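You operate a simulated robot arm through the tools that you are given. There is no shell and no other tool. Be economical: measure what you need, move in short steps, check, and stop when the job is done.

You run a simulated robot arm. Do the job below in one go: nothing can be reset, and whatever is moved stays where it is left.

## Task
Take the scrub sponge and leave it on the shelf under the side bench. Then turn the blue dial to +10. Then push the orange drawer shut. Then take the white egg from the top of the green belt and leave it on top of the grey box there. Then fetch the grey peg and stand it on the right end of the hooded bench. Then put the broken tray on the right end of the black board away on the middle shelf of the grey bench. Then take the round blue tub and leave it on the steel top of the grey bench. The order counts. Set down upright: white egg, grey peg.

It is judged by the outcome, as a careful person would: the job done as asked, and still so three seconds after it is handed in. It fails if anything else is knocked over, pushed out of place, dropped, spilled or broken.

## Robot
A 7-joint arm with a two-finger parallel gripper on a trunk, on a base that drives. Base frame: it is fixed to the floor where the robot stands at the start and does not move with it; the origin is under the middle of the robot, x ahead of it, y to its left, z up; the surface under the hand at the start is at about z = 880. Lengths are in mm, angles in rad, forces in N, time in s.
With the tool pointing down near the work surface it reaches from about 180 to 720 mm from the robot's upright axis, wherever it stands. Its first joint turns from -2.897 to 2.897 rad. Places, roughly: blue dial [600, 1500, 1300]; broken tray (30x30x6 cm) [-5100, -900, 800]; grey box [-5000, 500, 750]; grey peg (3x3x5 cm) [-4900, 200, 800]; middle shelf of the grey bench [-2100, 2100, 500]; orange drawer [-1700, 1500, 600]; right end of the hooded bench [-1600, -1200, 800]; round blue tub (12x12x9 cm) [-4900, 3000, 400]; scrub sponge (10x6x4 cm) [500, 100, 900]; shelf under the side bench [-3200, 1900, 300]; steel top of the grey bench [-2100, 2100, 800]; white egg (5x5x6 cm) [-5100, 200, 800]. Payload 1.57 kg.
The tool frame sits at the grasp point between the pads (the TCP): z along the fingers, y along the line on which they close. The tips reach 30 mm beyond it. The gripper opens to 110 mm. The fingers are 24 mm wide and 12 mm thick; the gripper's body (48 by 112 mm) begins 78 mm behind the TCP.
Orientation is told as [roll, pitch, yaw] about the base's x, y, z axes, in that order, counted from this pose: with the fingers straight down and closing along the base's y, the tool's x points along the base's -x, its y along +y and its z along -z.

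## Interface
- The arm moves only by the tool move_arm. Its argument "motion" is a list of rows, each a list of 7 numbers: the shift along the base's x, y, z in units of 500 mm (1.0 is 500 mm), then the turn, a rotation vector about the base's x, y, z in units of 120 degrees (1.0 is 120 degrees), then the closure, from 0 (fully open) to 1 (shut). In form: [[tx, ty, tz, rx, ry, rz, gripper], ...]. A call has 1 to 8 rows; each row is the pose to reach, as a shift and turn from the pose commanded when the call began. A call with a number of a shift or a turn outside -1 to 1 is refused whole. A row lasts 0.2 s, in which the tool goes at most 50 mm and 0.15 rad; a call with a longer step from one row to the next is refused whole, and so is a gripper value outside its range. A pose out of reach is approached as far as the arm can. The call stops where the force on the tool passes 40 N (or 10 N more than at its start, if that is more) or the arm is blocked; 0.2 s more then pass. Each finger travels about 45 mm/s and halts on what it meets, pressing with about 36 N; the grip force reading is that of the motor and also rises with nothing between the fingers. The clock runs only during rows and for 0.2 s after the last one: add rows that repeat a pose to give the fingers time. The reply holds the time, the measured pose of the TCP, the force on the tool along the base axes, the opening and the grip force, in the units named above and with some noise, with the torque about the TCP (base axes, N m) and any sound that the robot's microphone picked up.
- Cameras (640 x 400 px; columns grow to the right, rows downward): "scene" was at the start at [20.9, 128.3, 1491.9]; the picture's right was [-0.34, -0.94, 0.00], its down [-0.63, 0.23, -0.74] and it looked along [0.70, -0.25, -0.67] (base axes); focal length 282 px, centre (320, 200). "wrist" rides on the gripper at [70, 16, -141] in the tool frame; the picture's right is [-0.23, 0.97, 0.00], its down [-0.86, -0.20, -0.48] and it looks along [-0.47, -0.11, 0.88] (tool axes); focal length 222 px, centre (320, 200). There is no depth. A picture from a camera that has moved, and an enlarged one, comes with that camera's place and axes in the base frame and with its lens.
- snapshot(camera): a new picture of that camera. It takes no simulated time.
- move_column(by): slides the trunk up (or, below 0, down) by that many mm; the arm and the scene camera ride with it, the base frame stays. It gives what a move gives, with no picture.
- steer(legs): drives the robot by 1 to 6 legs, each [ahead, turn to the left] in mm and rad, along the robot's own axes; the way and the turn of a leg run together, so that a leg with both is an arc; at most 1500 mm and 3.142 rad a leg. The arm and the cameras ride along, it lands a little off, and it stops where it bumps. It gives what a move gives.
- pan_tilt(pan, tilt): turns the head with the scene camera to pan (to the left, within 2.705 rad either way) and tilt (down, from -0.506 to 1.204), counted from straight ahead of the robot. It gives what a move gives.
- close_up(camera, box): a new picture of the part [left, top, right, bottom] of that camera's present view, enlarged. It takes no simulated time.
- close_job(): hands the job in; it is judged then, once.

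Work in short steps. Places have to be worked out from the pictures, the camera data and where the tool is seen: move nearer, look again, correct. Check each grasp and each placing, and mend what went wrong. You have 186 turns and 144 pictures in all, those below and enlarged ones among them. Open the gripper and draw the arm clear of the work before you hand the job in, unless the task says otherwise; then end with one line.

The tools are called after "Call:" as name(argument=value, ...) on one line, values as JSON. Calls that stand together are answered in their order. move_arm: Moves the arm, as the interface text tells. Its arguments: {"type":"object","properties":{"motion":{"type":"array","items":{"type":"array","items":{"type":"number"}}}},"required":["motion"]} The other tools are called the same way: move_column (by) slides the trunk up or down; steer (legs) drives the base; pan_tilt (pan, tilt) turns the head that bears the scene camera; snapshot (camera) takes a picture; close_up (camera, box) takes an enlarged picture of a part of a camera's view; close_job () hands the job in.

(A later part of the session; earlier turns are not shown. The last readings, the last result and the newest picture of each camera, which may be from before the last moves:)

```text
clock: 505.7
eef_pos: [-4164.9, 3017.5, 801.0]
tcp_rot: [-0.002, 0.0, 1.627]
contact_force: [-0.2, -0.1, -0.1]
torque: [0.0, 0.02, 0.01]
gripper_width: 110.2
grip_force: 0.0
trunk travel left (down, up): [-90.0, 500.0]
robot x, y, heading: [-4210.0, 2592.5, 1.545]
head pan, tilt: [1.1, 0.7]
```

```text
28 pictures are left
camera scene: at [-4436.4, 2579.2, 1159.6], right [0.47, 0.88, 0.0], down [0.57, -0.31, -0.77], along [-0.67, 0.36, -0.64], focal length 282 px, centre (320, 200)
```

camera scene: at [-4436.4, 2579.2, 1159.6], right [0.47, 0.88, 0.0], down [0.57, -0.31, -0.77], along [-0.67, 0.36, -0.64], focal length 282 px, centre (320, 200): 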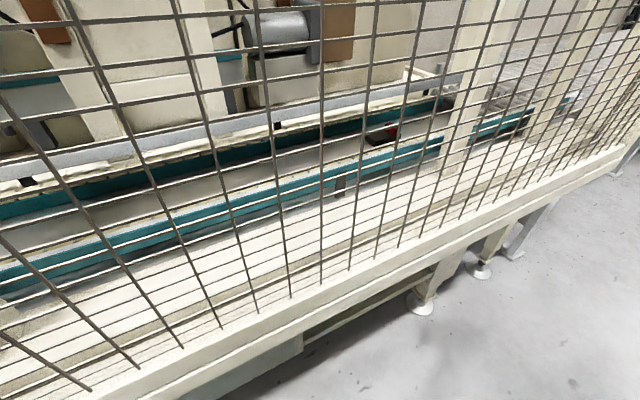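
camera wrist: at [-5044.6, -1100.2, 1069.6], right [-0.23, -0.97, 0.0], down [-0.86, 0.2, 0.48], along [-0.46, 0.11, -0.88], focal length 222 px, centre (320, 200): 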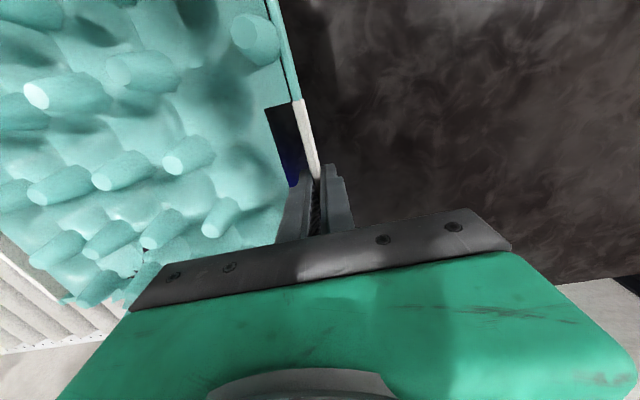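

The tub must be on something under the machine frame (beam underside ≈600). To see under it I move away to x≈-3980 and face -x with the trunk low.

Call:
steer(legs=[[0, -0.75], [340, 0], [0, 2.35]])

Call:
move_column(by=-90)

Call:
pan_tilt(pan=0.0, tilt=0.6)

Call:
snapshot(camera="scene")

```text
clock: 515.4
eef_pos: [-4396.2, 2870.2, 800.3]
tcp_rot: [-0.004, 0.001, -3.073]
contact_force: [-0.3, 0.1, 0.6]
torque: [0.01, 0.0, 0.0]
gripper_width: 110.1
grip_force: 0.1
trunk travel left (down, up): [-90.0, 500.0]
robot x, y, heading: [-3966.9, 2829.3, 3.134]
head pan, tilt: [1.1, 0.7]
```

```text
clock: 516.7
eef_pos: [-4396.3, 2870.4, 710.2]
tcp_rot: [-0.004, 0.0, -3.073]
contact_force: [-0.1, 0.2, 0.5]
torque: [0.01, 0.03, 0.02]
gripper_width: 109.8
grip_force: 0.1
trunk travel left (down, up): [0.0, 590.0]
robot x, y, heading: [-3972.9, 2831.0, 3.131]
head pan, tilt: [1.1, 0.7]
```

```text
clock: 518.0
eef_pos: [-4397.0, 2870.9, 711.6]
tcp_rot: [-0.003, 0.002, -3.071]
contact_force: [-0.2, -0.1, -0.1]
torque: [-0.02, 0.0, -0.04]
gripper_width: 110.5
grip_force: 0.0
trunk travel left (down, up): [0.0, 590.0]
robot x, y, heading: [-3974.6, 2833.1, 3.129]
head pan, tilt: [0.0, 0.6]
```

```text
27 pictures are left
camera scene: at [-3999.4, 2680.5, 1078.2], right [0.01, 1.0, 0.0], down [0.56, 0.0, -0.83], along [-0.82, 0.01, -0.56], focal length 282 px, centre (320, 200)
```

scene: 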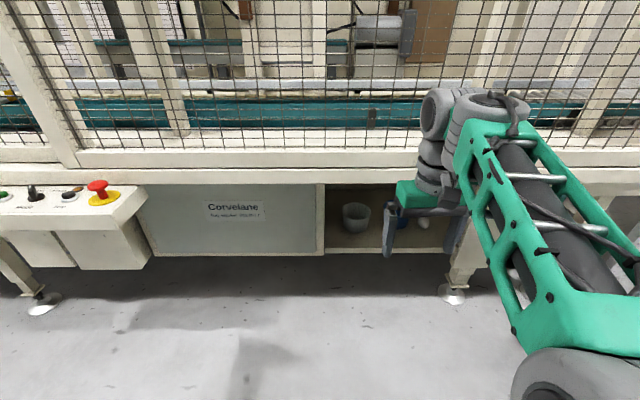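

There's an open cubby under the machine with a grey tub, a blue tub and a white one. Enlarge.

Call:
close_up(camera="scene", box=[310, 160, 490, 270])

Call:
snapshot(camera="wrist")

```text
3.56 times, centred on (400, 215) of scene
camera zoom: at [-3999.4, 2680.5, 1078.2], right [0.01, 1.0, 0.0], down [0.56, 0.0, -0.83], along [-0.82, 0.01, -0.56], focal length 1004 px, centre (36, 147)
```

zoom: 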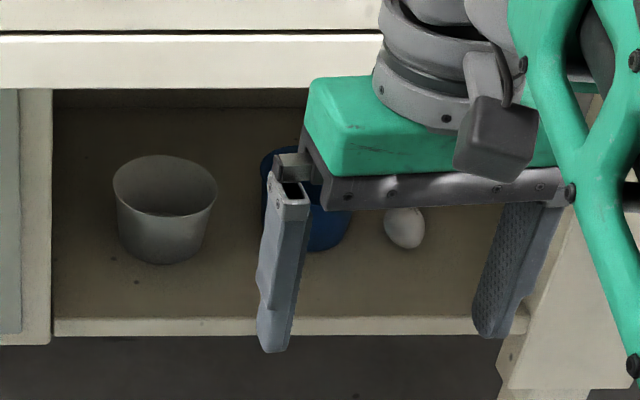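

```text
25 pictures are left
camera wrist: at [-4325.7, 2860.1, 852.7], right [-0.16, -0.99, 0.0], down [-0.87, 0.14, 0.48], along [-0.47, 0.08, -0.88], focal length 222 px, centre (320, 200)
```

wrist: 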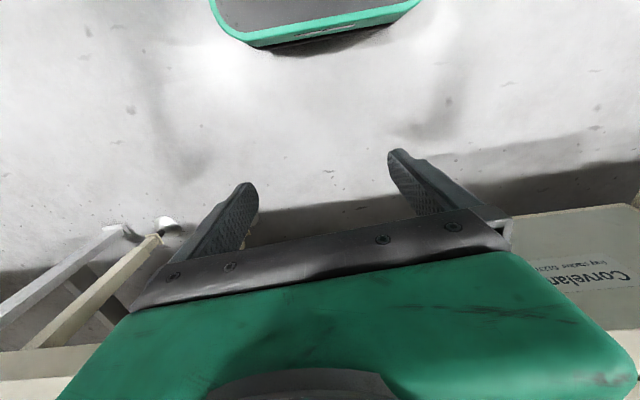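

The blue tub is at ≈[-4860, 2980], floor ≈395–400, opening z 400–656. I'll go in with the tool pitched ~62° forward, straddling the tub below its rim. First straighten yaw and pitch the tool out here.

Call:
move_arm(motion=[[0, 0, -0.02, 0, 0, -0.02, 0], [0, 0, -0.04, 0, 0, -0.039, 0]])

Call:
move_arm(motion=[[-0.01, 0, 0, 0, 0.06, 0, 0], [-0.04, 0, 0, 0, 0.12, 0, 0], [-0.08, 0, 0, 0, 0.18, 0, 0], [-0.12, 0, -0.02, 0, 0.24, 0, 0], [-0.15, 0, -0.05, 0, 0.3, 0, 0], [-0.17, 0, -0.08, 0, 0.36, 0, 0], [-0.19, 0, -0.11, 0, 0.43, 0, 0], [-0.19, 0, -0.14, 0, 0.5, 0, 0]])

Call:
snapshot(camera="wrist")

Call:
close_up(camera="scene", box=[310, 160, 490, 270])

```text
clock: 518.6
eef_pos: [-4396.2, 2872.1, 691.4]
tcp_rot: [-0.003, 0.0, 3.131]
contact_force: [-0.3, 0.2, 1.2]
torque: [0.01, -0.05, -0.01]
gripper_width: 109.8
grip_force: 0.1
trunk travel left (down, up): [0.0, 590.0]
robot x, y, heading: [-3972.7, 2830.7, 3.13]
head pan, tilt: [0.0, 0.6]
```

```text
clock: 520.4
eef_pos: [-4491.5, 2869.9, 621.5]
tcp_rot: [0.018, -1.049, 3.118]
contact_force: [0.3, 0.7, -0.6]
torque: [0.0, 0.02, -0.04]
gripper_width: 109.9
grip_force: 0.0
trunk travel left (down, up): [0.0, 590.0]
robot x, y, heading: [-3967.4, 2830.7, 3.133]
head pan, tilt: [0.0, 0.6]
```

```text
24 pictures are left
camera wrist: at [-4333.2, 2853.6, 632.8], right [-0.12, -0.97, 0.21], down [-0.01, 0.21, 0.98], along [-0.99, 0.12, -0.04], focal length 222 px, centre (320, 200)
```

wrist: 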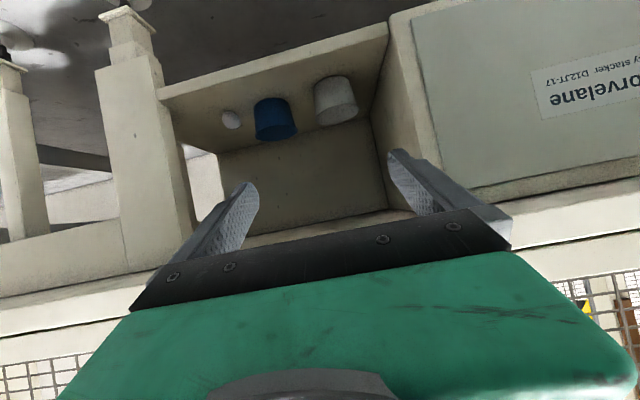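

```text
3.56 times, centred on (400, 215) of scene
camera zoom: at [-3999.3, 2680.6, 1078.3], right [0.01, 1.0, 0.0], down [0.56, -0.01, -0.83], along [-0.83, 0.01, -0.56], focal length 1004 px, centre (36, 147)
```

zoom: 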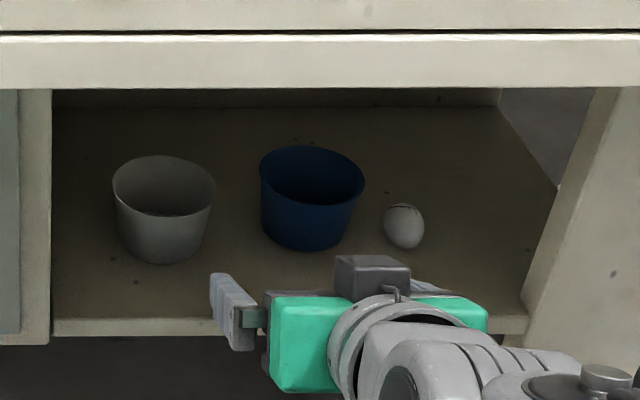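

Tub diameter 12 cm fits triangulation: rim centre ≈[-4927, 3007, 410], floor ≈320, egg right of it at y≥3098, beam underside ≈607. I'll pinch its left rim wall (one finger inside) with the tool pitched 50°, approaching along the tool axis. First lower and align outside.

Call:
move_arm(motion=[[0, 0.03, -0.05, 0, -0.02, 0, 0.2], [0, 0.07, -0.1, 0, -0.04, 0, 0.4], [0, 0.11, -0.15, 0, -0.06, 0, 0.55], [0, 0.14, -0.2, 0, -0.084, 0, 0.62], [-0.02, 0.16, -0.24, 0, -0.084, 0, 0.62]])

```text
clock: 521.6
eef_pos: [-4500.3, 2951.2, 502.3]
tcp_rot: [0.01, -0.872, 3.124]
contact_force: [0.0, 0.5, -0.2]
torque: [0.01, -0.01, 0.0]
gripper_width: 41.7
grip_force: 0.0
trunk travel left (down, up): [0.0, 590.0]
robot x, y, heading: [-3970.2, 2829.4, 3.134]
head pan, tilt: [0.0, 0.6]
```

Call:
steer(legs=[[255, 0]])

Call:
snapshot(camera="wrist")

Call:
snapshot(camera="scene")

```text
clock: 523.4
eef_pos: [-4757.2, 2952.8, 499.9]
tcp_rot: [0.011, -0.871, 3.124]
contact_force: [-1.0, -0.8, 0.7]
torque: [0.0, -0.01, -0.01]
gripper_width: 41.8
grip_force: 0.1
trunk travel left (down, up): [0.0, 590.0]
robot x, y, heading: [-4226.8, 2832.4, 3.134]
head pan, tilt: [0.0, 0.6]
```

```text
22 pictures are left
camera wrist: at [-4604.0, 2936.6, 540.1], right [-0.16, -0.97, 0.18], down [-0.18, 0.21, 0.96], along [-0.97, 0.12, -0.21], focal length 222 px, centre (320, 200)
```

wrist: 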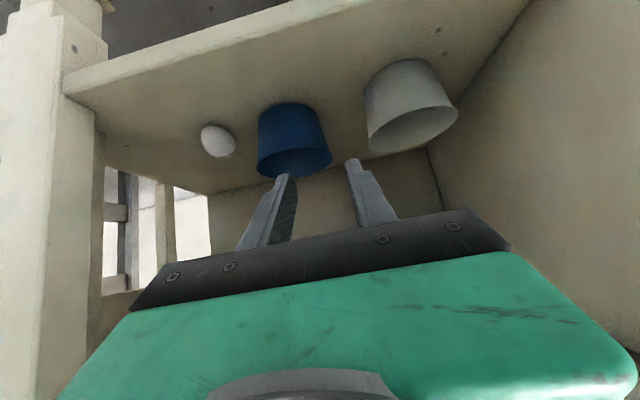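

```text
21 pictures are left
camera scene: at [-4255.2, 2683.0, 1078.2], right [0.01, 1.0, 0.0], down [0.56, -0.01, -0.83], along [-0.83, 0.01, -0.56], focal length 282 px, centre (320, 200)
```

scene: 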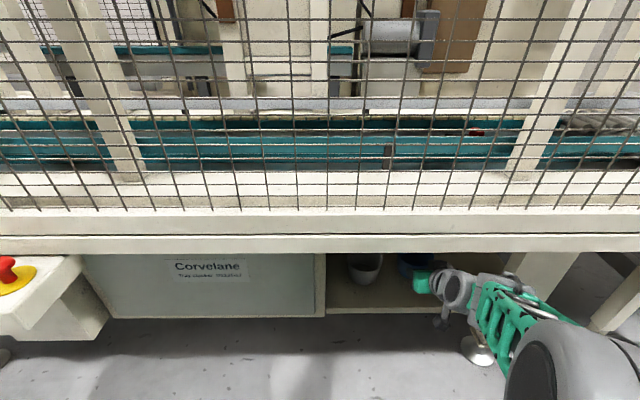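

Refined: tub rim centre ≈[-4926, 3004, 402], lip x≈-4761 z≈337, beam underside ≈595. I use 57° pitch and slide in along the tool axis toward the left wall (y≈2947), stopping just short to check.

Call:
move_arm(motion=[[-0.01, -0.006, 0.008, 0, 0.03, 0, 0.62], [-0.018, -0.012, 0.014, 0, 0.059, 0, 0.62], [-0.088, -0.012, -0.03, 0, 0.059, 0, 0.62], [-0.158, -0.012, -0.076, 0, 0.059, 0, 0.62], [-0.228, -0.012, -0.122, 0, 0.059, 0, 0.62]])

Call:
close_up(camera="wrist", box=[180, 60, 460, 240])

```text
clock: 524.6
eef_pos: [-4872.2, 2945.6, 435.9]
tcp_rot: [0.013, -0.994, 3.122]
contact_force: [0.0, 0.1, 1.0]
torque: [0.03, 0.0, 0.01]
gripper_width: 41.9
grip_force: 0.1
trunk travel left (down, up): [0.0, 590.0]
robot x, y, heading: [-4228.5, 2834.8, 3.131]
head pan, tilt: [0.0, 0.6]
```

```text
2.22 times, centred on (320, 150) of wrist
camera zoom: at [-4715.4, 2929.6, 455.7], right [-0.13, -0.97, 0.2], down [-0.06, 0.21, 0.98], along [-0.99, 0.12, -0.09], focal length 494 px, centre (320, 311)
```

zoom: 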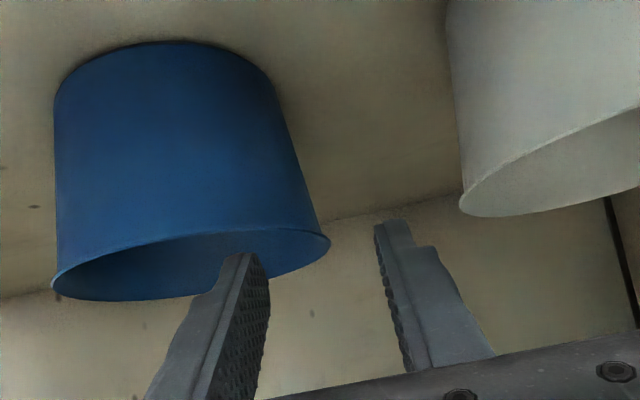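

Aligned: inner finger (left in image) is headed inside the rim, outer finger outside. Advance the last 66 mm along the axis, then close on the wall.

Call:
move_arm(motion=[[-0.056, 0.001, -0.036, 0, 0, 0, 0.62], [-0.112, 0.002, -0.072, 0, 0, 0, 0.62], [-0.112, 0.002, -0.072, 0, 0, 0, 0.8], [-0.112, 0.002, -0.072, 0, 0, 0, 0.95], [-0.112, 0.002, -0.072, 0, 0, 0, 1], [-0.112, 0.002, -0.072, 0, 0, 0, 1], [-0.112, 0.002, -0.072, 0, 0, 0, 1]])

Call:
close_up(camera="wrist", box=[180, 60, 460, 240])

```text
clock: 526.2
eef_pos: [-4928.8, 2947.9, 402.4]
tcp_rot: [0.013, -0.995, 3.12]
contact_force: [1.8, 0.0, 4.4]
torque: [0.37, -0.25, -0.17]
gripper_width: 16.3
grip_force: 31.6
trunk travel left (down, up): [0.0, 590.0]
robot x, y, heading: [-4229.6, 2832.4, 3.135]
head pan, tilt: [0.0, 0.6]
```

```text
2.22 times, centred on (320, 150) of wrist
camera zoom: at [-4770.9, 2932.2, 420.7], right [-0.13, -0.97, 0.2], down [-0.06, 0.21, 0.98], along [-0.99, 0.12, -0.09], focal length 494 px, centre (320, 311)
```

zoom: 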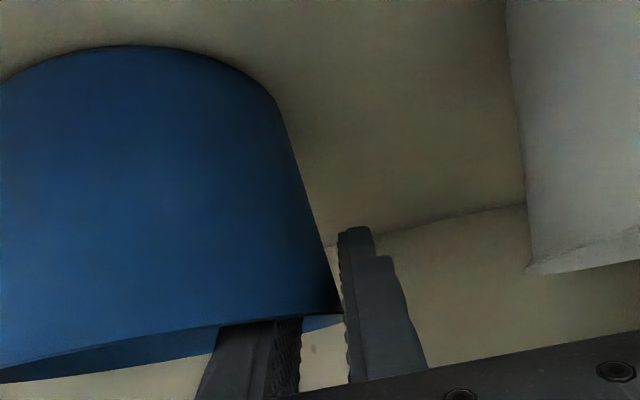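

Wall gripped. Lift 15 mm straight up, then back out along the tool axis.

Call:
move_arm(motion=[[0, 0, 0.02, 0, 0, 0, 1], [0, 0, 0.04, 0, 0, 0, 1], [0.03, 0, 0.06, 0, 0, 0, 1]])

Call:
snapshot(camera="wrist")

```text
clock: 527.0
eef_pos: [-4909.7, 2948.2, 422.4]
tcp_rot: [0.021, -0.977, 3.114]
contact_force: [-0.8, -0.2, 0.2]
torque: [0.12, 0.04, 0.04]
gripper_width: 11.2
grip_force: 28.8
trunk travel left (down, up): [0.0, 590.0]
robot x, y, heading: [-4226.7, 2836.3, 3.133]
head pan, tilt: [0.0, 0.6]
```

```text
18 pictures are left
camera wrist: at [-4753.1, 2931.2, 444.4], right [-0.14, -0.97, 0.2], down [-0.08, 0.21, 0.97], along [-0.99, 0.12, -0.11], focal length 222 px, centre (320, 200)
```

wrist: 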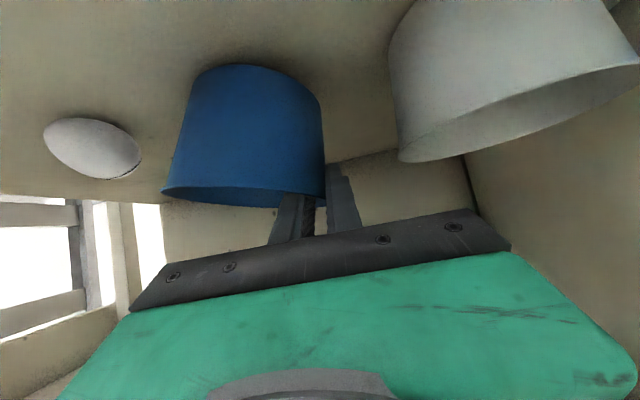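

Call:
move_arm(motion=[[0, 0, 0.02, 0, 0, 0, 1], [0.04, 0, 0.045, 0, 0, 0, 1], [0.08, 0, 0.07, 0, 0, 0, 1]])

Call:
snapshot(camera="wrist")

```text
clock: 527.8
eef_pos: [-4865.7, 2947.0, 453.3]
tcp_rot: [0.031, -0.967, 3.107]
contact_force: [-0.6, -0.5, -0.4]
torque: [0.0, 0.0, 0.01]
gripper_width: 10.9
grip_force: 28.9
trunk travel left (down, up): [0.0, 590.0]
robot x, y, heading: [-4227.8, 2835.4, 3.127]
head pan, tilt: [0.0, 0.6]
```

```text
17 pictures are left
camera wrist: at [-4709.6, 2930.3, 477.7], right [-0.14, -0.97, 0.2], down [-0.09, 0.22, 0.97], along [-0.99, 0.12, -0.12], focal length 222 px, centre (320, 200)
```

wrist: 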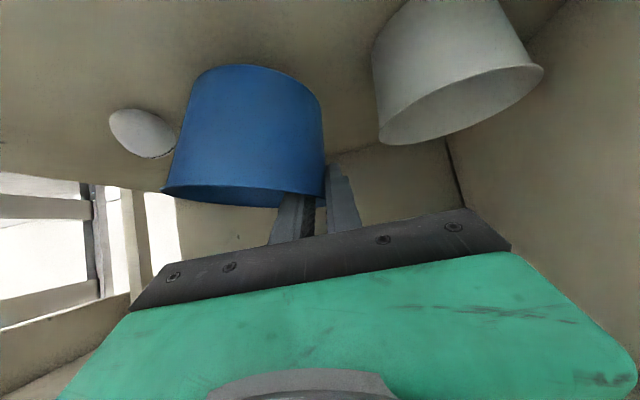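

Tub is held and clear of the floor. Drive straight back out of the cubby.

Call:
steer(legs=[[-260, 0]])

Call:
snapshot(camera="scene")

```text
clock: 529.7
eef_pos: [-4609.5, 2945.4, 468.4]
tcp_rot: [0.014, -0.994, 3.123]
contact_force: [-0.6, 0.5, -1.3]
torque: [-0.02, -0.01, -0.01]
gripper_width: 11.3
grip_force: 28.5
trunk travel left (down, up): [0.0, 590.0]
robot x, y, heading: [-3960.8, 2835.6, 3.134]
head pan, tilt: [0.0, 0.6]
```

```text
16 pictures are left
camera scene: at [-3991.4, 2680.8, 1078.2], right [0.01, 1.0, 0.0], down [0.56, 0.0, -0.83], along [-0.83, 0.01, -0.56], focal length 282 px, centre (320, 200)
```

scene: 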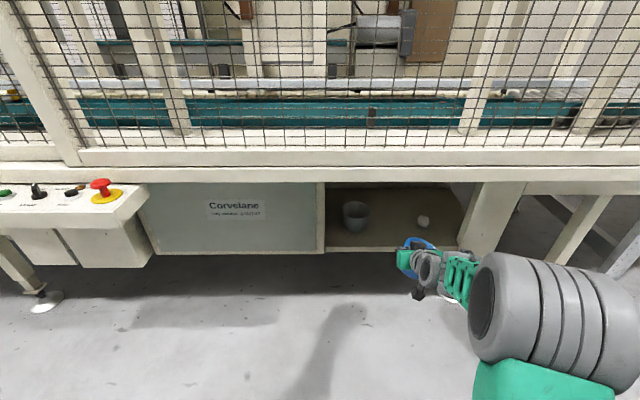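

Tub out; grey tub and egg undisturbed. Raise the trunk, draw the arm in (keeping the pitch so the tub stays level), and head down the aisle.

Call:
move_column(by=400)

Call:
move_arm(motion=[[0.06, 0, 0.04, 0, 0, 0, 1], [0.13, -0.02, 0.08, 0, 0, 0, 1], [0.2, -0.04, 0.12, 0, 0, 0, 1], [0.26, -0.06, 0.16, 0, 0, 0, 1]])

Call:
steer(legs=[[0, 1.437]])

```text
clock: 533.5
eef_pos: [-4609.0, 2944.0, 869.2]
tcp_rot: [0.016, -0.993, 3.123]
contact_force: [0.6, 0.4, -0.9]
torque: [0.01, 0.03, 0.01]
gripper_width: 0.0
grip_force: 21.2
trunk travel left (down, up): [-400.0, 190.0]
robot x, y, heading: [-3965.0, 2834.8, 3.132]
head pan, tilt: [0.0, 0.6]
```

```text
clock: 534.5
eef_pos: [-4480.4, 2912.4, 950.5]
tcp_rot: [0.015, -0.991, 3.123]
contact_force: [1.2, -0.6, 0.5]
torque: [0.0, -0.03, 0.02]
gripper_width: 0.0
grip_force: 21.6
trunk travel left (down, up): [-400.0, 190.0]
robot x, y, heading: [-3964.0, 2831.2, 3.136]
head pan, tilt: [0.0, 0.6]
```

```text
clock: 538.6
eef_pos: [-4085.6, 2324.3, 951.1]
tcp_rot: [0.018, -0.993, -1.675]
contact_force: [0.5, -0.5, 0.7]
torque: [0.04, -0.02, 0.0]
gripper_width: 0.2
grip_force: 21.2
trunk travel left (down, up): [-400.0, 190.0]
robot x, y, heading: [-3964.2, 2832.9, -1.666]
head pan, tilt: [0.0, 0.6]
```

The gripper reads 0 — the tub slipped out during the trunk rise. I look where it went.

Call:
pan_tilt(pan=-1.3, tilt=0.75)

Call:
snapshot(camera="scene")

```text
clock: 540.1
eef_pos: [-4085.4, 2323.7, 951.2]
tcp_rot: [0.014, -0.995, -1.675]
contact_force: [-1.0, -0.3, 0.5]
torque: [-0.03, 0.02, 0.01]
gripper_width: 0.0
grip_force: 21.6
trunk travel left (down, up): [-400.0, 190.0]
robot x, y, heading: [-3964.5, 2837.7, -1.657]
head pan, tilt: [-1.3, 0.75]
```

```text
15 pictures are left
camera scene: at [-3884.0, 2866.1, 1465.4], right [-0.18, 0.98, 0.0], down [0.67, 0.12, -0.73], along [-0.72, -0.13, -0.68], focal length 282 px, centre (320, 200)
```

scene: 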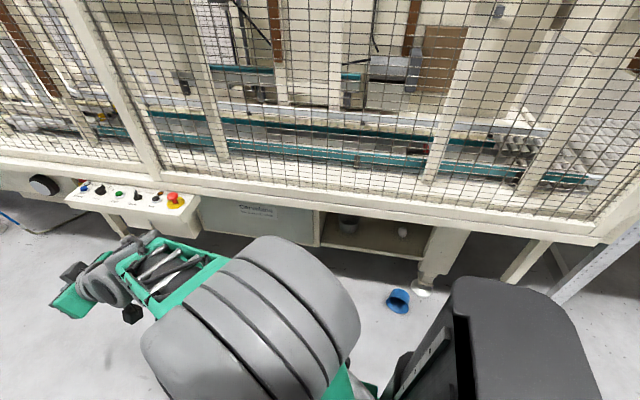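

The tub is on the floor in front of the machine. Enlarge.

Call:
close_up(camera="scene", box=[365, 270, 435, 330])

```text
6.67 times, centred on (400, 300) of scene
camera zoom: at [-3884.0, 2866.1, 1465.4], right [-0.18, 0.98, 0.0], down [0.67, 0.12, -0.73], along [-0.72, -0.13, -0.68], focal length 1883 px, centre (-213, -467)
```

zoom: 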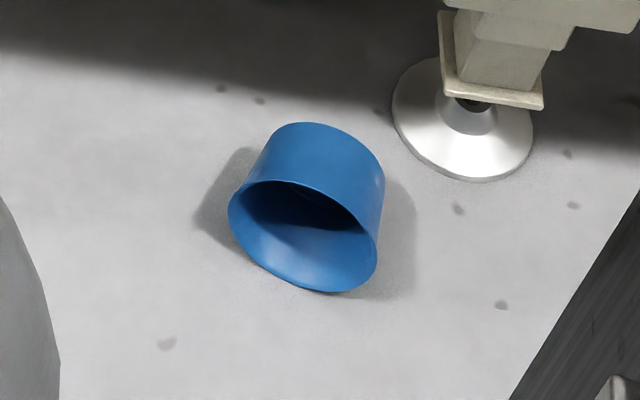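

It lies on its side, opening toward me (≈[-4650, 3137], axis about 21° off x). I can pinch the rim's right side wall from here. Turn to face it (heading ≈2.74) and lower the trunk.

Call:
steer(legs=[[0, -1.88]])

Call:
move_column(by=-400)

Call:
pan_tilt(pan=-0.1, tilt=0.9)

Call:
snapshot(camera="scene")

```text
clock: 544.9
eef_pos: [-4422.4, 3085.9, 951.3]
tcp_rot: [0.016, -0.994, 2.77]
contact_force: [-0.5, 0.1, 0.5]
torque: [0.0, 0.02, 0.0]
gripper_width: 0.0
grip_force: 21.7
trunk travel left (down, up): [-400.0, 190.0]
robot x, y, heading: [-3964.9, 2830.5, 2.784]
head pan, tilt: [-1.3, 0.75]
```

```text
clock: 548.7
eef_pos: [-4422.7, 3084.7, 550.4]
tcp_rot: [0.016, -0.994, 2.772]
contact_force: [-0.8, 0.9, 0.0]
torque: [0.01, -0.01, 0.02]
gripper_width: 0.0
grip_force: 21.3
trunk travel left (down, up): [0.0, 590.0]
robot x, y, heading: [-3967.1, 2834.3, 2.784]
head pan, tilt: [-1.3, 0.75]
```

```text
clock: 550.1
eef_pos: [-4421.1, 3085.2, 551.3]
tcp_rot: [0.014, -0.993, 2.772]
contact_force: [0.0, -0.7, 0.3]
torque: [0.01, 0.03, -0.02]
gripper_width: 0.0
grip_force: 21.3
trunk travel left (down, up): [0.0, 590.0]
robot x, y, heading: [-3964.1, 2832.1, 2.785]
head pan, tilt: [-0.099, 0.901]
```

```text
13 pictures are left
camera scene: at [-4027.5, 2702.7, 1053.5], right [0.44, 0.9, 0.0], down [0.7, -0.35, -0.62], along [-0.56, 0.27, -0.78], focal length 282 px, centre (320, 200)
```

scene: 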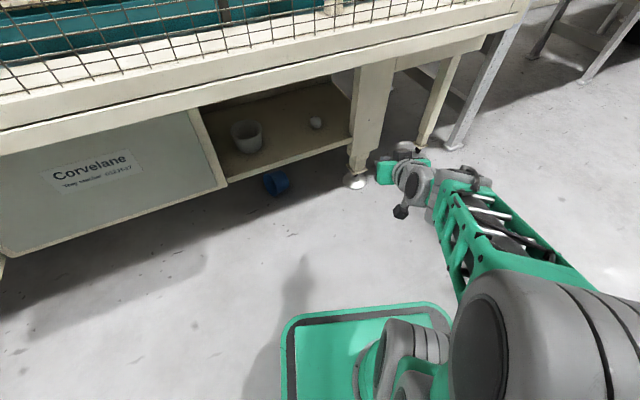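

The tub appears to have rolled (now ≈[-4920, 2908]?). Enlarge.

Call:
close_up(camera="scene", box=[225, 140, 325, 220])

```text
5.00 times, centred on (275, 180) of scene
camera zoom: at [-4027.5, 2702.7, 1053.5], right [0.44, 0.9, 0.0], down [0.7, -0.35, -0.62], along [-0.56, 0.27, -0.78], focal length 1413 px, centre (545, 300)
```

zoom: 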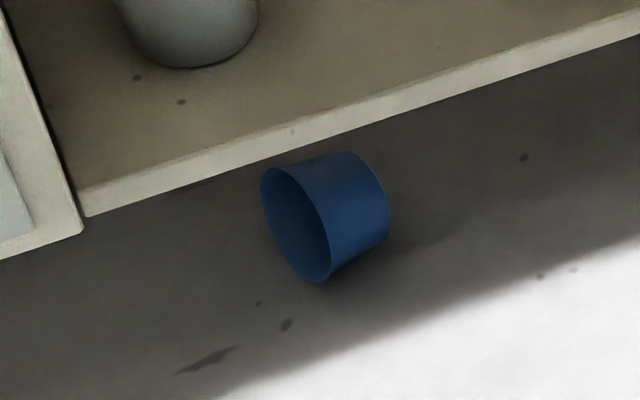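

The tub is on its side and seems to be rolling slowly in an arc. I bring the arm low and out of its way while time passes, then look again.

Call:
move_arm(motion=[[0.02, 0, -0.02, 0, 0, 0, 0.8], [0.02, 0, -0.02, 0, 0, 0, 0.5], [0.02, 0, -0.02, 0, 0, 0, 0.2], [0.02, 0, -0.02, 0, 0, 0, 0], [0.02, 0, -0.02, 0, 0, 0, 0]])

Call:
snapshot(camera="scene")

```text
clock: 551.3
eef_pos: [-4412.2, 3086.1, 539.9]
tcp_rot: [0.015, -0.993, 2.77]
contact_force: [0.3, -0.3, 0.1]
torque: [0.0, 0.04, 0.01]
gripper_width: 98.1
grip_force: 0.0
trunk travel left (down, up): [0.0, 590.0]
robot x, y, heading: [-3963.7, 2827.9, 2.785]
head pan, tilt: [-0.099, 0.901]
```

```text
11 pictures are left
camera scene: at [-4027.6, 2702.7, 1053.4], right [0.44, 0.9, 0.0], down [0.7, -0.35, -0.62], along [-0.56, 0.27, -0.78], focal length 282 px, centre (320, 200)
```

scene: 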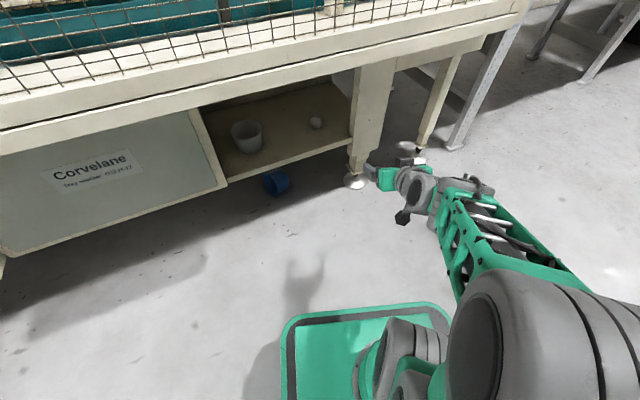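

The tub is at rest: centre ≈[-4934, 2914], axis roughly along y, opening toward -y, just behind the cubby's lip line with ~290 mm headroom. Its length (~90) fits between the open fingers. I turn square to -x, open, and lower the hand in front.

Call:
steer(legs=[[0, 0.36]])

Call:
move_arm(motion=[[0, 0, -0.08, 0, 0, 0.03, 0], [0, 0, -0.16, 0, 0, 0.06, 0], [-0.02, 0, -0.24, 0, 0, 0.09, 0], [-0.04, 0, -0.32, 0, 0, 0.1, 0], [-0.06, 0, -0.4, 0, 0, 0.1, 0], [-0.08, 0, -0.48, 0, 0, 0.1, 0], [-0.1, 0, -0.56, 0, 0, 0.1, 0], [-0.12, 0, -0.64, 0, 0, 0.1, 0]])

```text
clock: 552.8
eef_pos: [-4473.2, 2911.5, 540.0]
tcp_rot: [0.014, -0.992, 3.133]
contact_force: [0.2, 0.4, 0.7]
torque: [-0.01, 0.01, 0.01]
gripper_width: 109.9
grip_force: 0.0
trunk travel left (down, up): [0.0, 590.0]
robot x, y, heading: [-3967.8, 2836.4, -3.138]
head pan, tilt: [-0.099, 0.901]
```

```text
clock: 554.6
eef_pos: [-4534.1, 2912.5, 220.8]
tcp_rot: [0.014, -0.996, -2.937]
contact_force: [-0.6, 0.4, -0.2]
torque: [-0.03, -0.01, 0.0]
gripper_width: 109.8
grip_force: 0.1
trunk travel left (down, up): [0.0, 590.0]
robot x, y, heading: [-3961.3, 2833.2, -3.137]
head pan, tilt: [-0.099, 0.901]
```

Call:
steer(legs=[[200, 0]])

Call:
move_arm(motion=[[-0.03, 0, -0.06, 0, 0, 0, 0], [-0.06, 0, -0.12, 0, 0, 0, 0], [-0.09, 0, -0.18, 0, 0, 0, 0], [-0.12, 0, -0.23, 0, 0, 0, 0]])

Call:
snapshot(camera="wrist")

```text
clock: 556.2
eef_pos: [-4737.3, 2908.2, 221.7]
tcp_rot: [0.015, -0.991, -2.934]
contact_force: [0.6, 0.3, 0.4]
torque: [0.0, 0.0, -0.02]
gripper_width: 109.9
grip_force: 0.0
trunk travel left (down, up): [0.0, 590.0]
robot x, y, heading: [-4166.1, 2829.2, -3.131]
head pan, tilt: [-0.099, 0.901]
```

```text
clock: 557.2
eef_pos: [-4798.8, 2905.4, 108.6]
tcp_rot: [0.013, -0.994, -2.935]
contact_force: [-0.4, 1.2, 0.9]
torque: [-0.02, 0.04, 0.04]
gripper_width: 110.0
grip_force: 0.0
trunk travel left (down, up): [0.0, 590.0]
robot x, y, heading: [-4168.6, 2832.6, -3.127]
head pan, tilt: [-0.099, 0.901]
```

```text
10 pictures are left
camera wrist: at [-4642.8, 2925.6, 126.8], right [0.09, -0.98, 0.2], down [-0.11, 0.19, 0.98], along [-0.99, -0.11, -0.09], focal length 222 px, centre (320, 200)
```

wrist: 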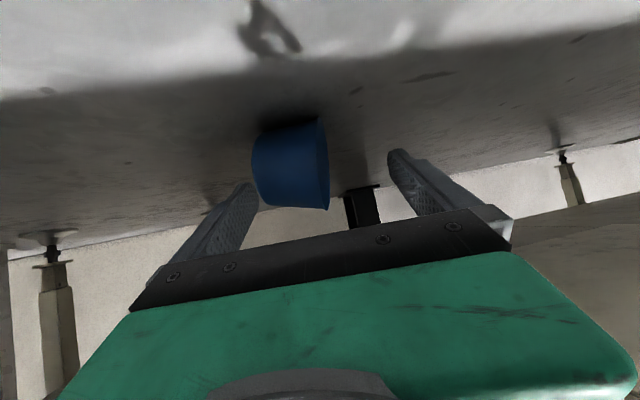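

From here: rim end y≈2883, bottom end y≈2969, centre x≈-4922. I shift +45 mm in y, then slide in along the tool heading with a finger at each end of the tub.

Call:
move_arm(motion=[[0, 0.05, 0, 0, 0, 0, 0], [0, 0.09, 0, 0, 0, 0, 0], [-0.06, 0.079, -0.03, 0, 0, 0, 0], [-0.12, 0.068, -0.06, 0, 0, 0, 0], [-0.17, 0.058, -0.08, 0, 0, 0, 0]])

Call:
snapshot(camera="wrist")

```text
clock: 558.4
eef_pos: [-4883.8, 2938.2, 66.8]
tcp_rot: [0.015, -0.993, -2.934]
contact_force: [-0.8, -0.9, 0.1]
torque: [0.01, -0.01, 0.0]
gripper_width: 110.0
grip_force: 0.1
trunk travel left (down, up): [0.0, 590.0]
robot x, y, heading: [-4167.4, 2830.9, -3.128]
head pan, tilt: [-0.099, 0.901]
```

```text
9 pictures are left
camera wrist: at [-4727.0, 2957.5, 86.4], right [0.09, -0.98, 0.2], down [-0.11, 0.19, 0.98], along [-0.99, -0.11, -0.09], focal length 222 px, centre (320, 200)
```

wrist: 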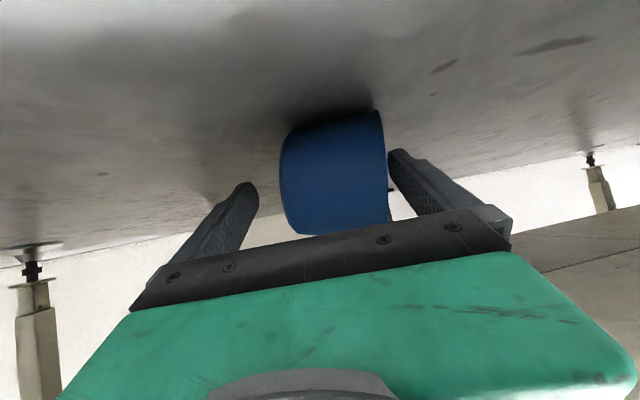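

Tub sits ~11 mm toward -y of the grip axis. Correct, advance 44 mm and close on its two ends.

Call:
move_arm(motion=[[0, -0.022, 0, 0, 0, 0, 0], [-0.045, -0.031, -0.01, 0, 0, 0, 0], [-0.088, -0.04, -0.02, 0, 0, 0, 0], [-0.088, -0.04, -0.02, 0, 0, 0, 0.2], [-0.088, -0.04, -0.02, 0, 0, 0, 0.4], [-0.088, -0.04, -0.02, 0, 0, 0, 0.5], [-0.088, -0.04, -0.02, 0, 0, 0, 0.5]])

Call:
snapshot(camera="wrist")

```text
clock: 560.0
eef_pos: [-4924.5, 2917.9, 57.5]
tcp_rot: [0.016, -0.993, -2.934]
contact_force: [-1.2, 0.8, 0.7]
torque: [-0.06, 0.02, -0.05]
gripper_width: 76.2
grip_force: 30.4
trunk travel left (down, up): [0.0, 590.0]
robot x, y, heading: [-4167.3, 2828.8, -3.131]
head pan, tilt: [-0.099, 0.901]
```

```text
8 pictures are left
camera wrist: at [-4768.4, 2936.5, 77.2], right [0.09, -0.98, 0.2], down [-0.11, 0.19, 0.98], along [-0.99, -0.11, -0.09], focal length 222 px, centre (320, 200)
```

wrist: 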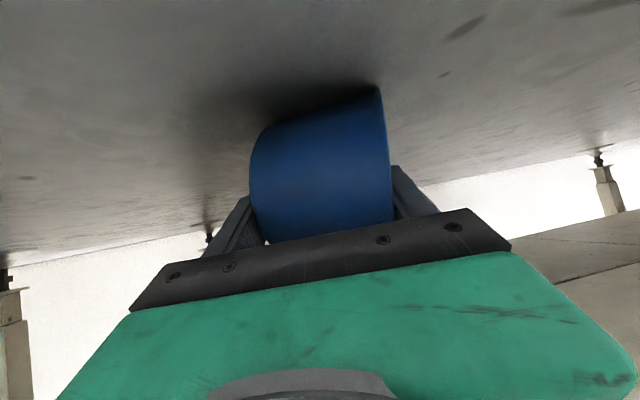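

Gripped end-to-end (76 mm, 30 N). Lift 20 mm and back straight out, well clear of the machine this time.

Call:
move_arm(motion=[[0, 0, 0.02, 0, 0, 0, 0.6], [0, 0, 0.04, 0, 0, 0, 0.6]])

Call:
steer(legs=[[-340, 0]])

Call:
close_up(camera="scene", box=[240, 120, 480, 280])

```text
clock: 560.6
eef_pos: [-4925.9, 2916.3, 76.2]
tcp_rot: [0.015, -0.993, -2.935]
contact_force: [0.7, 0.3, -0.6]
torque: [0.03, 0.01, 0.01]
gripper_width: 75.9
grip_force: 35.9
trunk travel left (down, up): [0.0, 590.0]
robot x, y, heading: [-4165.5, 2832.7, -3.131]
head pan, tilt: [-0.099, 0.901]
```

```text
clock: 562.9
eef_pos: [-4581.2, 2922.2, 77.5]
tcp_rot: [0.016, -0.992, -2.937]
contact_force: [-1.2, -1.1, -0.4]
torque: [-0.01, 0.06, -0.02]
gripper_width: 75.7
grip_force: 35.8
trunk travel left (down, up): [0.0, 590.0]
robot x, y, heading: [-3820.9, 2835.8, -3.131]
head pan, tilt: [-0.099, 0.901]
```

```text
2.50 times, centred on (360, 200) of scene
camera zoom: at [-3834.1, 2689.5, 1053.4], right [0.09, 1.0, 0.0], down [0.78, -0.07, -0.62], along [-0.62, 0.06, -0.78], focal length 706 px, centre (220, 200)
```

zoom: 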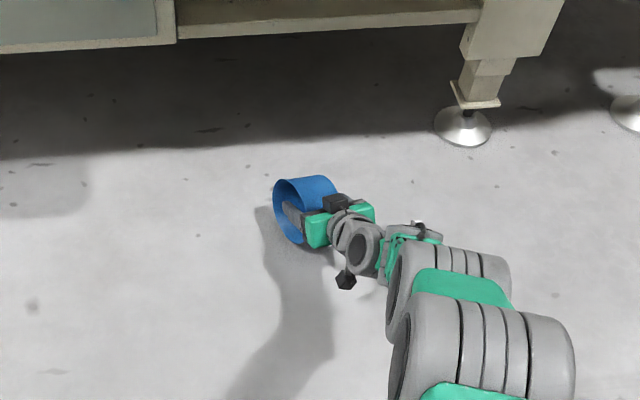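

Tub is held well. Retract and lift the arm clear of the machine before raising the trunk.

Call:
move_arm(motion=[[0.05, 0, 0.05, 0, 0, 0, 0.7], [0.1, 0, 0.11, 0, 0, 0, 0.7], [0.16, 0, 0.17, 0, 0, 0, 0.7], [0.22, 0, 0.23, 0, 0, 0, 0.7], [0.28, 0, 0.29, 0, 0, 0, 0.7], [0.3, 0, 0.37, 0, 0, 0, 0.7], [0.3, 0, 0.45, 0, 0, 0, 0.7], [0.3, 0, 0.53, 0, 0, 0, 0.7]])

Call:
move_column(by=300)

```text
clock: 564.7
eef_pos: [-4432.2, 2921.6, 343.0]
tcp_rot: [0.016, -0.992, -2.937]
contact_force: [-0.1, -0.5, -0.7]
torque: [0.05, 0.03, 0.01]
gripper_width: 74.7
grip_force: 36.3
trunk travel left (down, up): [0.0, 590.0]
robot x, y, heading: [-3824.2, 2833.7, -3.131]
head pan, tilt: [-0.099, 0.901]
```

```text
clock: 567.7
eef_pos: [-4433.5, 2922.7, 644.1]
tcp_rot: [0.016, -0.994, -2.935]
contact_force: [-0.6, 0.3, 0.4]
torque: [0.0, 0.04, 0.04]
gripper_width: 74.8
grip_force: 36.3
trunk travel left (down, up): [-300.0, 290.0]
robot x, y, heading: [-3821.6, 2834.2, -3.133]
head pan, tilt: [-0.099, 0.901]
```

Still firmly held. Tuck and raise the hand, then drive down the aisle.

Call:
move_arm(motion=[[0.04, 0, 0.06, 0, 0, 0, 0.7], [0.09, 0, 0.12, 0, 0, 0, 0.7], [0.14, 0, 0.18, 0, 0, 0, 0.7], [0.19, 0, 0.24, 0, 0, 0, 0.7], [0.22, 0, 0.32, 0, 0, 0, 0.7], [0.22, 0, 0.4, 0, 0, 0, 0.7], [0.22, 0, 0.48, 0, 0, 0, 0.7]])

Call:
steer(legs=[[0, 1.281], [1180, 0], [0, 0.281]])

```text
clock: 569.3
eef_pos: [-4322.8, 2924.4, 885.3]
tcp_rot: [0.015, -0.993, -2.936]
contact_force: [-0.2, 0.8, -0.6]
torque: [0.01, 0.0, 0.0]
gripper_width: 74.1
grip_force: 36.2
trunk travel left (down, up): [-300.0, 290.0]
robot x, y, heading: [-3822.7, 2833.4, -3.139]
head pan, tilt: [-0.099, 0.901]
```

```text
clock: 579.5
eef_pos: [-4252.9, 1193.2, 884.5]
tcp_rot: [0.016, -0.995, -1.382]
contact_force: [0.8, 0.8, -0.8]
torque: [0.0, 0.01, -0.02]
gripper_width: 37.8
grip_force: 35.9
trunk travel left (down, up): [-300.0, 290.0]
robot x, y, heading: [-4158.0, 1692.7, -1.58]
head pan, tilt: [-0.099, 0.901]
```

Width fell to 38 mm though the force is still 36 N — the tub has shifted. Look.

Call:
snapshot(camera="wrist")

```text
6 pictures are left
camera wrist: at [-4268.4, 1351.6, 904.0], right [0.98, 0.07, 0.2], down [-0.19, -0.11, 0.98], along [0.09, -0.99, -0.09], focal length 222 px, centre (320, 200)
```

wrist: 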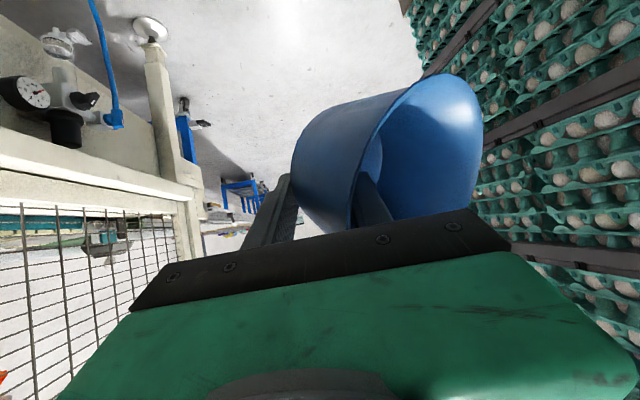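

The tub is still held: one finger is now inside it, the other behind its bottom. Tighten and check it holds steady.

Call:
move_arm(motion=[[0, 0, 0, 0, 0, 0, 0.8], [0, 0, 0, 0, 0, 0, 0.9], [0, 0, 0, 0, 0, 0, 1], [0, 0, 0, 0, 0, 0, 1], [0, 0, 0, 0, 0, 0, 1]])

```text
clock: 580.6
eef_pos: [-4254.3, 1194.4, 884.5]
tcp_rot: [0.016, -0.993, -1.382]
contact_force: [0.7, 0.3, -0.7]
torque: [0.01, 0.03, 0.01]
gripper_width: 37.6
grip_force: 36.2
trunk travel left (down, up): [-300.0, 290.0]
robot x, y, heading: [-4154.3, 1690.3, -1.577]
head pan, tilt: [-0.099, 0.901]
```

Steady at 37.6 mm. Continue driving in stages.

Call:
steer(legs=[[1050, 0], [1030, 0], [0, 1.56]])

```text
clock: 594.7
eef_pos: [-3648.4, -436.6, 883.8]
tcp_rot: [0.016, -0.993, 0.213]
contact_force: [1.0, 0.5, -1.0]
torque: [-0.04, -0.04, 0.03]
gripper_width: 36.1
grip_force: 35.9
trunk travel left (down, up): [-300.0, 290.0]
robot x, y, heading: [-4148.4, -354.6, 0.014]
head pan, tilt: [-0.099, 0.901]
```

Call:
steer(legs=[[0, -0.025], [1100, 0], [1050, 0], [1000, 0], [0, 1.57]])

```text
clock: 614.1
eef_pos: [-939.8, 183.7, 884.8]
tcp_rot: [0.015, -0.993, 1.792]
contact_force: [0.7, -0.2, -1.3]
torque: [-0.01, -0.02, -0.03]
gripper_width: 33.7
grip_force: 36.3
trunk travel left (down, up): [-300.0, 290.0]
robot x, y, heading: [-1018.5, -314.4, 1.596]
head pan, tilt: [-0.099, 0.901]
```

Slipping slowly, so I keep moving. Raise the trunk 200 for clearance, then drive to the bench's right end.

Call:
move_column(by=200)

Call:
steer(legs=[[1250, 0], [1240, 0], [0, 1.545]])

Call:
pan_tilt(pan=-0.15, tilt=0.6)

Call:
snapshot(camera="scene")

```text
clock: 616.3
eef_pos: [-940.4, 183.4, 1084.0]
tcp_rot: [0.016, -0.992, 1.792]
contact_force: [0.1, -0.2, -0.8]
torque: [0.0, -0.02, -0.01]
gripper_width: 33.2
grip_force: 36.1
trunk travel left (down, up): [-500.0, 90.0]
robot x, y, heading: [-1024.4, -318.0, 1.594]
head pan, tilt: [-0.099, 0.901]
```

```text
clock: 632.2
eef_pos: [-1575.4, 2250.5, 1085.4]
tcp_rot: [0.016, -0.992, -2.935]
contact_force: [0.4, 0.4, -0.6]
torque: [0.05, 0.0, 0.01]
gripper_width: 30.8
grip_force: 36.2
trunk travel left (down, up): [-500.0, 90.0]
robot x, y, heading: [-1076.1, 2159.7, -3.132]
head pan, tilt: [-0.099, 0.901]
```

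```text
clock: 633.0
eef_pos: [-1575.5, 2251.8, 1084.1]
tcp_rot: [0.015, -0.995, -2.934]
contact_force: [0.3, -0.5, -0.7]
torque: [0.03, -0.01, 0.02]
gripper_width: 30.5
grip_force: 36.2
trunk travel left (down, up): [-500.0, 90.0]
robot x, y, heading: [-1077.8, 2163.6, -3.129]
head pan, tilt: [-0.15, 0.6]
```

```text
5 pictures are left
camera scene: at [-1098.5, 2022.8, 1578.2], right [0.14, 0.99, 0.0], down [0.56, -0.08, -0.82], along [-0.82, 0.12, -0.57], focal length 282 px, centre (320, 200)
```

scene: 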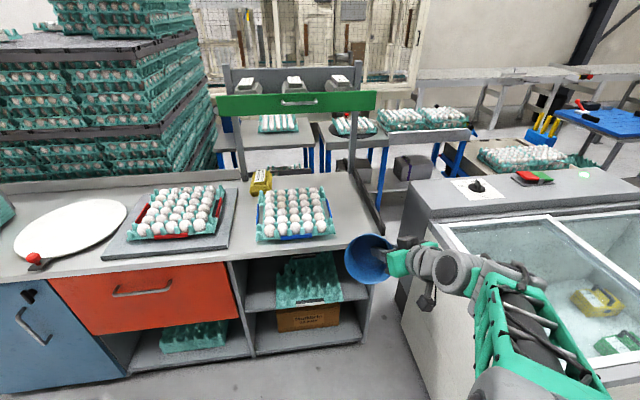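

The tub's opening faces the camera, i.e. about 45° from up; pitching the tool back toward vertical (plus a little roll) will set it upright. Do that here in the air.

Call:
move_arm(motion=[[0, 0, 0, -0.02, -0.05, 0, 1], [0, 0, 0, -0.04, -0.1, 0, 1], [0, 0, 0, -0.06, -0.15, 0, 1], [0, 0, 0, -0.08, -0.2, 0, 1], [0, 0, 0, -0.1, -0.25, 0, 1], [0, 0, 0, -0.12, -0.3, 0, 1], [0, 0, 0, -0.138, -0.345, 0, 1]])

Call:
close_up(camera="scene", box=[300, 150, 460, 300])

```text
clock: 634.6
eef_pos: [-1575.2, 2252.8, 1083.0]
tcp_rot: [0.433, -0.279, 3.083]
contact_force: [-0.3, -0.6, -1.2]
torque: [0.03, -0.01, 0.01]
gripper_width: 30.1
grip_force: 36.2
trunk travel left (down, up): [-500.0, 90.0]
robot x, y, heading: [-1073.8, 2162.7, -3.135]
head pan, tilt: [-0.15, 0.6]
```

```text
2.67 times, centred on (380, 225) of scene
camera zoom: at [-1098.8, 2023.1, 1578.2], right [0.14, 0.99, 0.0], down [0.56, -0.08, -0.82], along [-0.82, 0.12, -0.57], focal length 753 px, centre (160, 133)
```

zoom: 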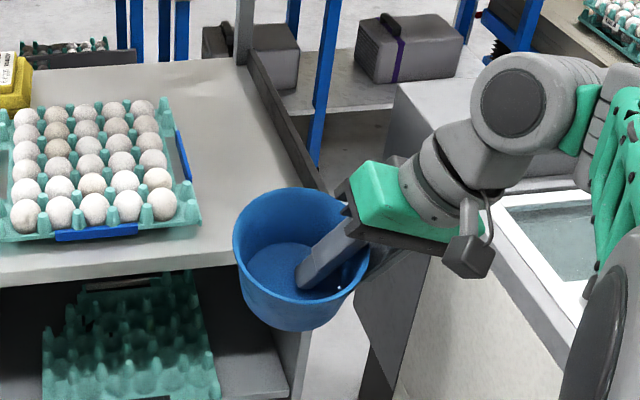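

The tub is nearly upright. Its centre is ≈(+19,-40) from the TCP, bottom ≈45 below it. Target spot on the steel top: ≈[-1940, 2305], between the blue tray and the right edge. Drive ahead 260, then extend and move over the spot.

Call:
steer(legs=[[260, 0]])

Call:
move_arm(motion=[[-0.05, 0.03, 0, 0, 0, 0, 1], [-0.1, 0.07, 0, 0, 0, 0, 1], [-0.15, 0.11, -0.02, 0, 0, 0, 1], [-0.2, 0.15, -0.06, 0, 0, 0, 1], [-0.235, 0.18, -0.12, 0, 0, 0, 1], [-0.235, 0.185, -0.18, 0, 0, 0, 1]])

Call:
snapshot(camera="scene")

```text
clock: 636.5
eef_pos: [-1833.3, 2245.3, 1082.7]
tcp_rot: [0.433, -0.281, 3.09]
contact_force: [0.2, -0.7, -0.5]
torque: [0.02, 0.0, -0.02]
gripper_width: 30.0
grip_force: 36.6
trunk travel left (down, up): [-500.0, 90.0]
robot x, y, heading: [-1331.7, 2161.2, -3.124]
head pan, tilt: [-0.15, 0.6]
```

```text
clock: 637.9
eef_pos: [-1950.1, 2336.6, 997.6]
tcp_rot: [0.433, -0.281, 3.09]
contact_force: [-0.5, -0.2, -0.3]
torque: [-0.02, 0.0, 0.03]
gripper_width: 29.8
grip_force: 35.7
trunk travel left (down, up): [-500.0, 90.0]
robot x, y, heading: [-1334.5, 2160.0, -3.128]
head pan, tilt: [-0.15, 0.6]
```

```text
3 pictures are left
camera scene: at [-1355.3, 2019.3, 1578.3], right [0.13, 0.99, 0.0], down [0.56, -0.07, -0.82], along [-0.82, 0.11, -0.57], focal length 282 px, centre (320, 200)
```

scene: 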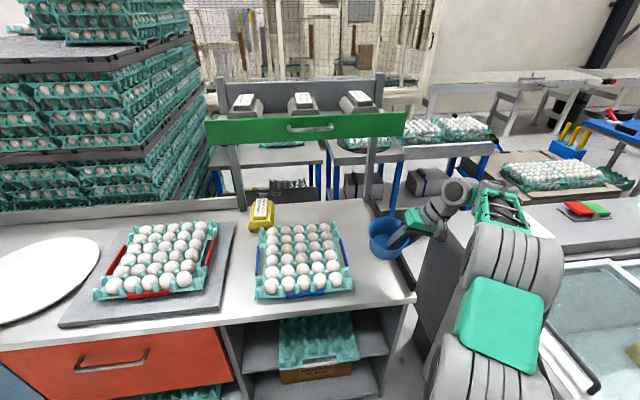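

Tub centre is ≈[-1925, 2292]; I move it 38 mm further in, and lower to just above the steel top.

Call:
move_arm(motion=[[-0.04, -0.006, -0.02, 0, 0, 0, 1], [-0.076, -0.01, -0.06, 0, 0, 0, 1], [-0.076, -0.01, -0.11, 0, 0, 0, 1], [-0.076, -0.01, -0.15, 0, 0, 0, 1], [-0.076, -0.01, -0.165, 0, 0, 0, 1]])

Call:
move_arm(motion=[[0, 0, -0.01, 0, 0, 0, 1], [0, 0, -0.02, 0, 0, 0, 1], [0, 0, -0.03, 0, 0, 0, 1]])

```text
clock: 639.1
eef_pos: [-1988.9, 2331.9, 909.4]
tcp_rot: [0.433, -0.279, 3.091]
contact_force: [0.7, -0.2, -0.7]
torque: [0.03, -0.01, 0.0]
gripper_width: 29.9
grip_force: 36.4
trunk travel left (down, up): [-500.0, 90.0]
robot x, y, heading: [-1331.2, 2159.5, -3.122]
head pan, tilt: [-0.15, 0.6]
```

```text
clock: 639.9
eef_pos: [-1989.2, 2332.8, 897.8]
tcp_rot: [0.434, -0.281, 3.09]
contact_force: [-0.6, 0.2, 0.4]
torque: [0.02, -0.01, -0.01]
gripper_width: 29.8
grip_force: 36.2
trunk travel left (down, up): [-500.0, 90.0]
robot x, y, heading: [-1331.1, 2156.9, -3.124]
head pan, tilt: [-0.15, 0.6]
```

Call:
move_arm(motion=[[0, 0, -0.008, 0, 0, 0, 1], [0, 0, -0.016, 0, 0, 0, 1], [0, 0, -0.024, 0, 0, 0, 1], [0, 0, -0.032, 0, 0, 0, 1]])

```text
clock: 641.0
eef_pos: [-1989.8, 2330.7, 888.6]
tcp_rot: [0.428, -0.296, 3.101]
contact_force: [15.8, -6.7, 18.8]
torque: [0.34, -0.6, -0.34]
gripper_width: 29.2
grip_force: 35.9
trunk travel left (down, up): [-500.0, 90.0]
robot x, y, heading: [-1332.2, 2158.1, -3.121]
head pan, tilt: [-0.15, 0.6]
stopped in row 4: the force on the tool passed its limit at 42 N (the readings are from after the stop); the commanded pose is now the measured one
```

Contact with the top. One look before releasing.

Call:
close_up(camera="scene", box=[320, 180, 460, 300])

```text
3.33 times, centred on (390, 240) of scene
camera zoom: at [-1350.3, 2017.8, 1578.2], right [0.13, 0.99, 0.0], down [0.56, -0.07, -0.83], along [-0.82, 0.11, -0.56], focal length 942 px, centre (87, 67)
```

zoom: 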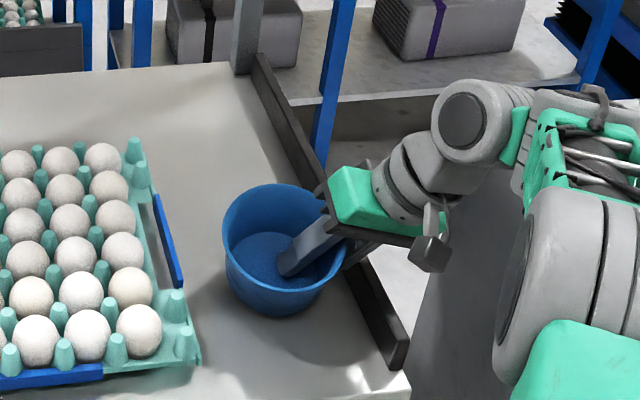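

Tub sits on the steel top between tray and rail. Open gently, then withdraw along the tool axis.

Call:
move_arm(motion=[[0, 0, 0.003, 0, 0, 0, 0.7], [0, 0, 0.004, 0, 0, 0, 0.64], [0, 0, 0.004, 0, 0, 0, 0.6], [0, 0, 0.004, 0, 0, 0, 0.6]])

```text
clock: 642.0
eef_pos: [-1991.1, 2329.8, 889.9]
tcp_rot: [0.429, -0.295, 3.098]
contact_force: [11.2, -11.0, 14.2]
torque: [0.19, -0.26, -0.37]
gripper_width: 29.6
grip_force: 0.0
trunk travel left (down, up): [-500.0, 90.0]
robot x, y, heading: [-1332.1, 2158.2, -3.121]
head pan, tilt: [-0.15, 0.6]
```

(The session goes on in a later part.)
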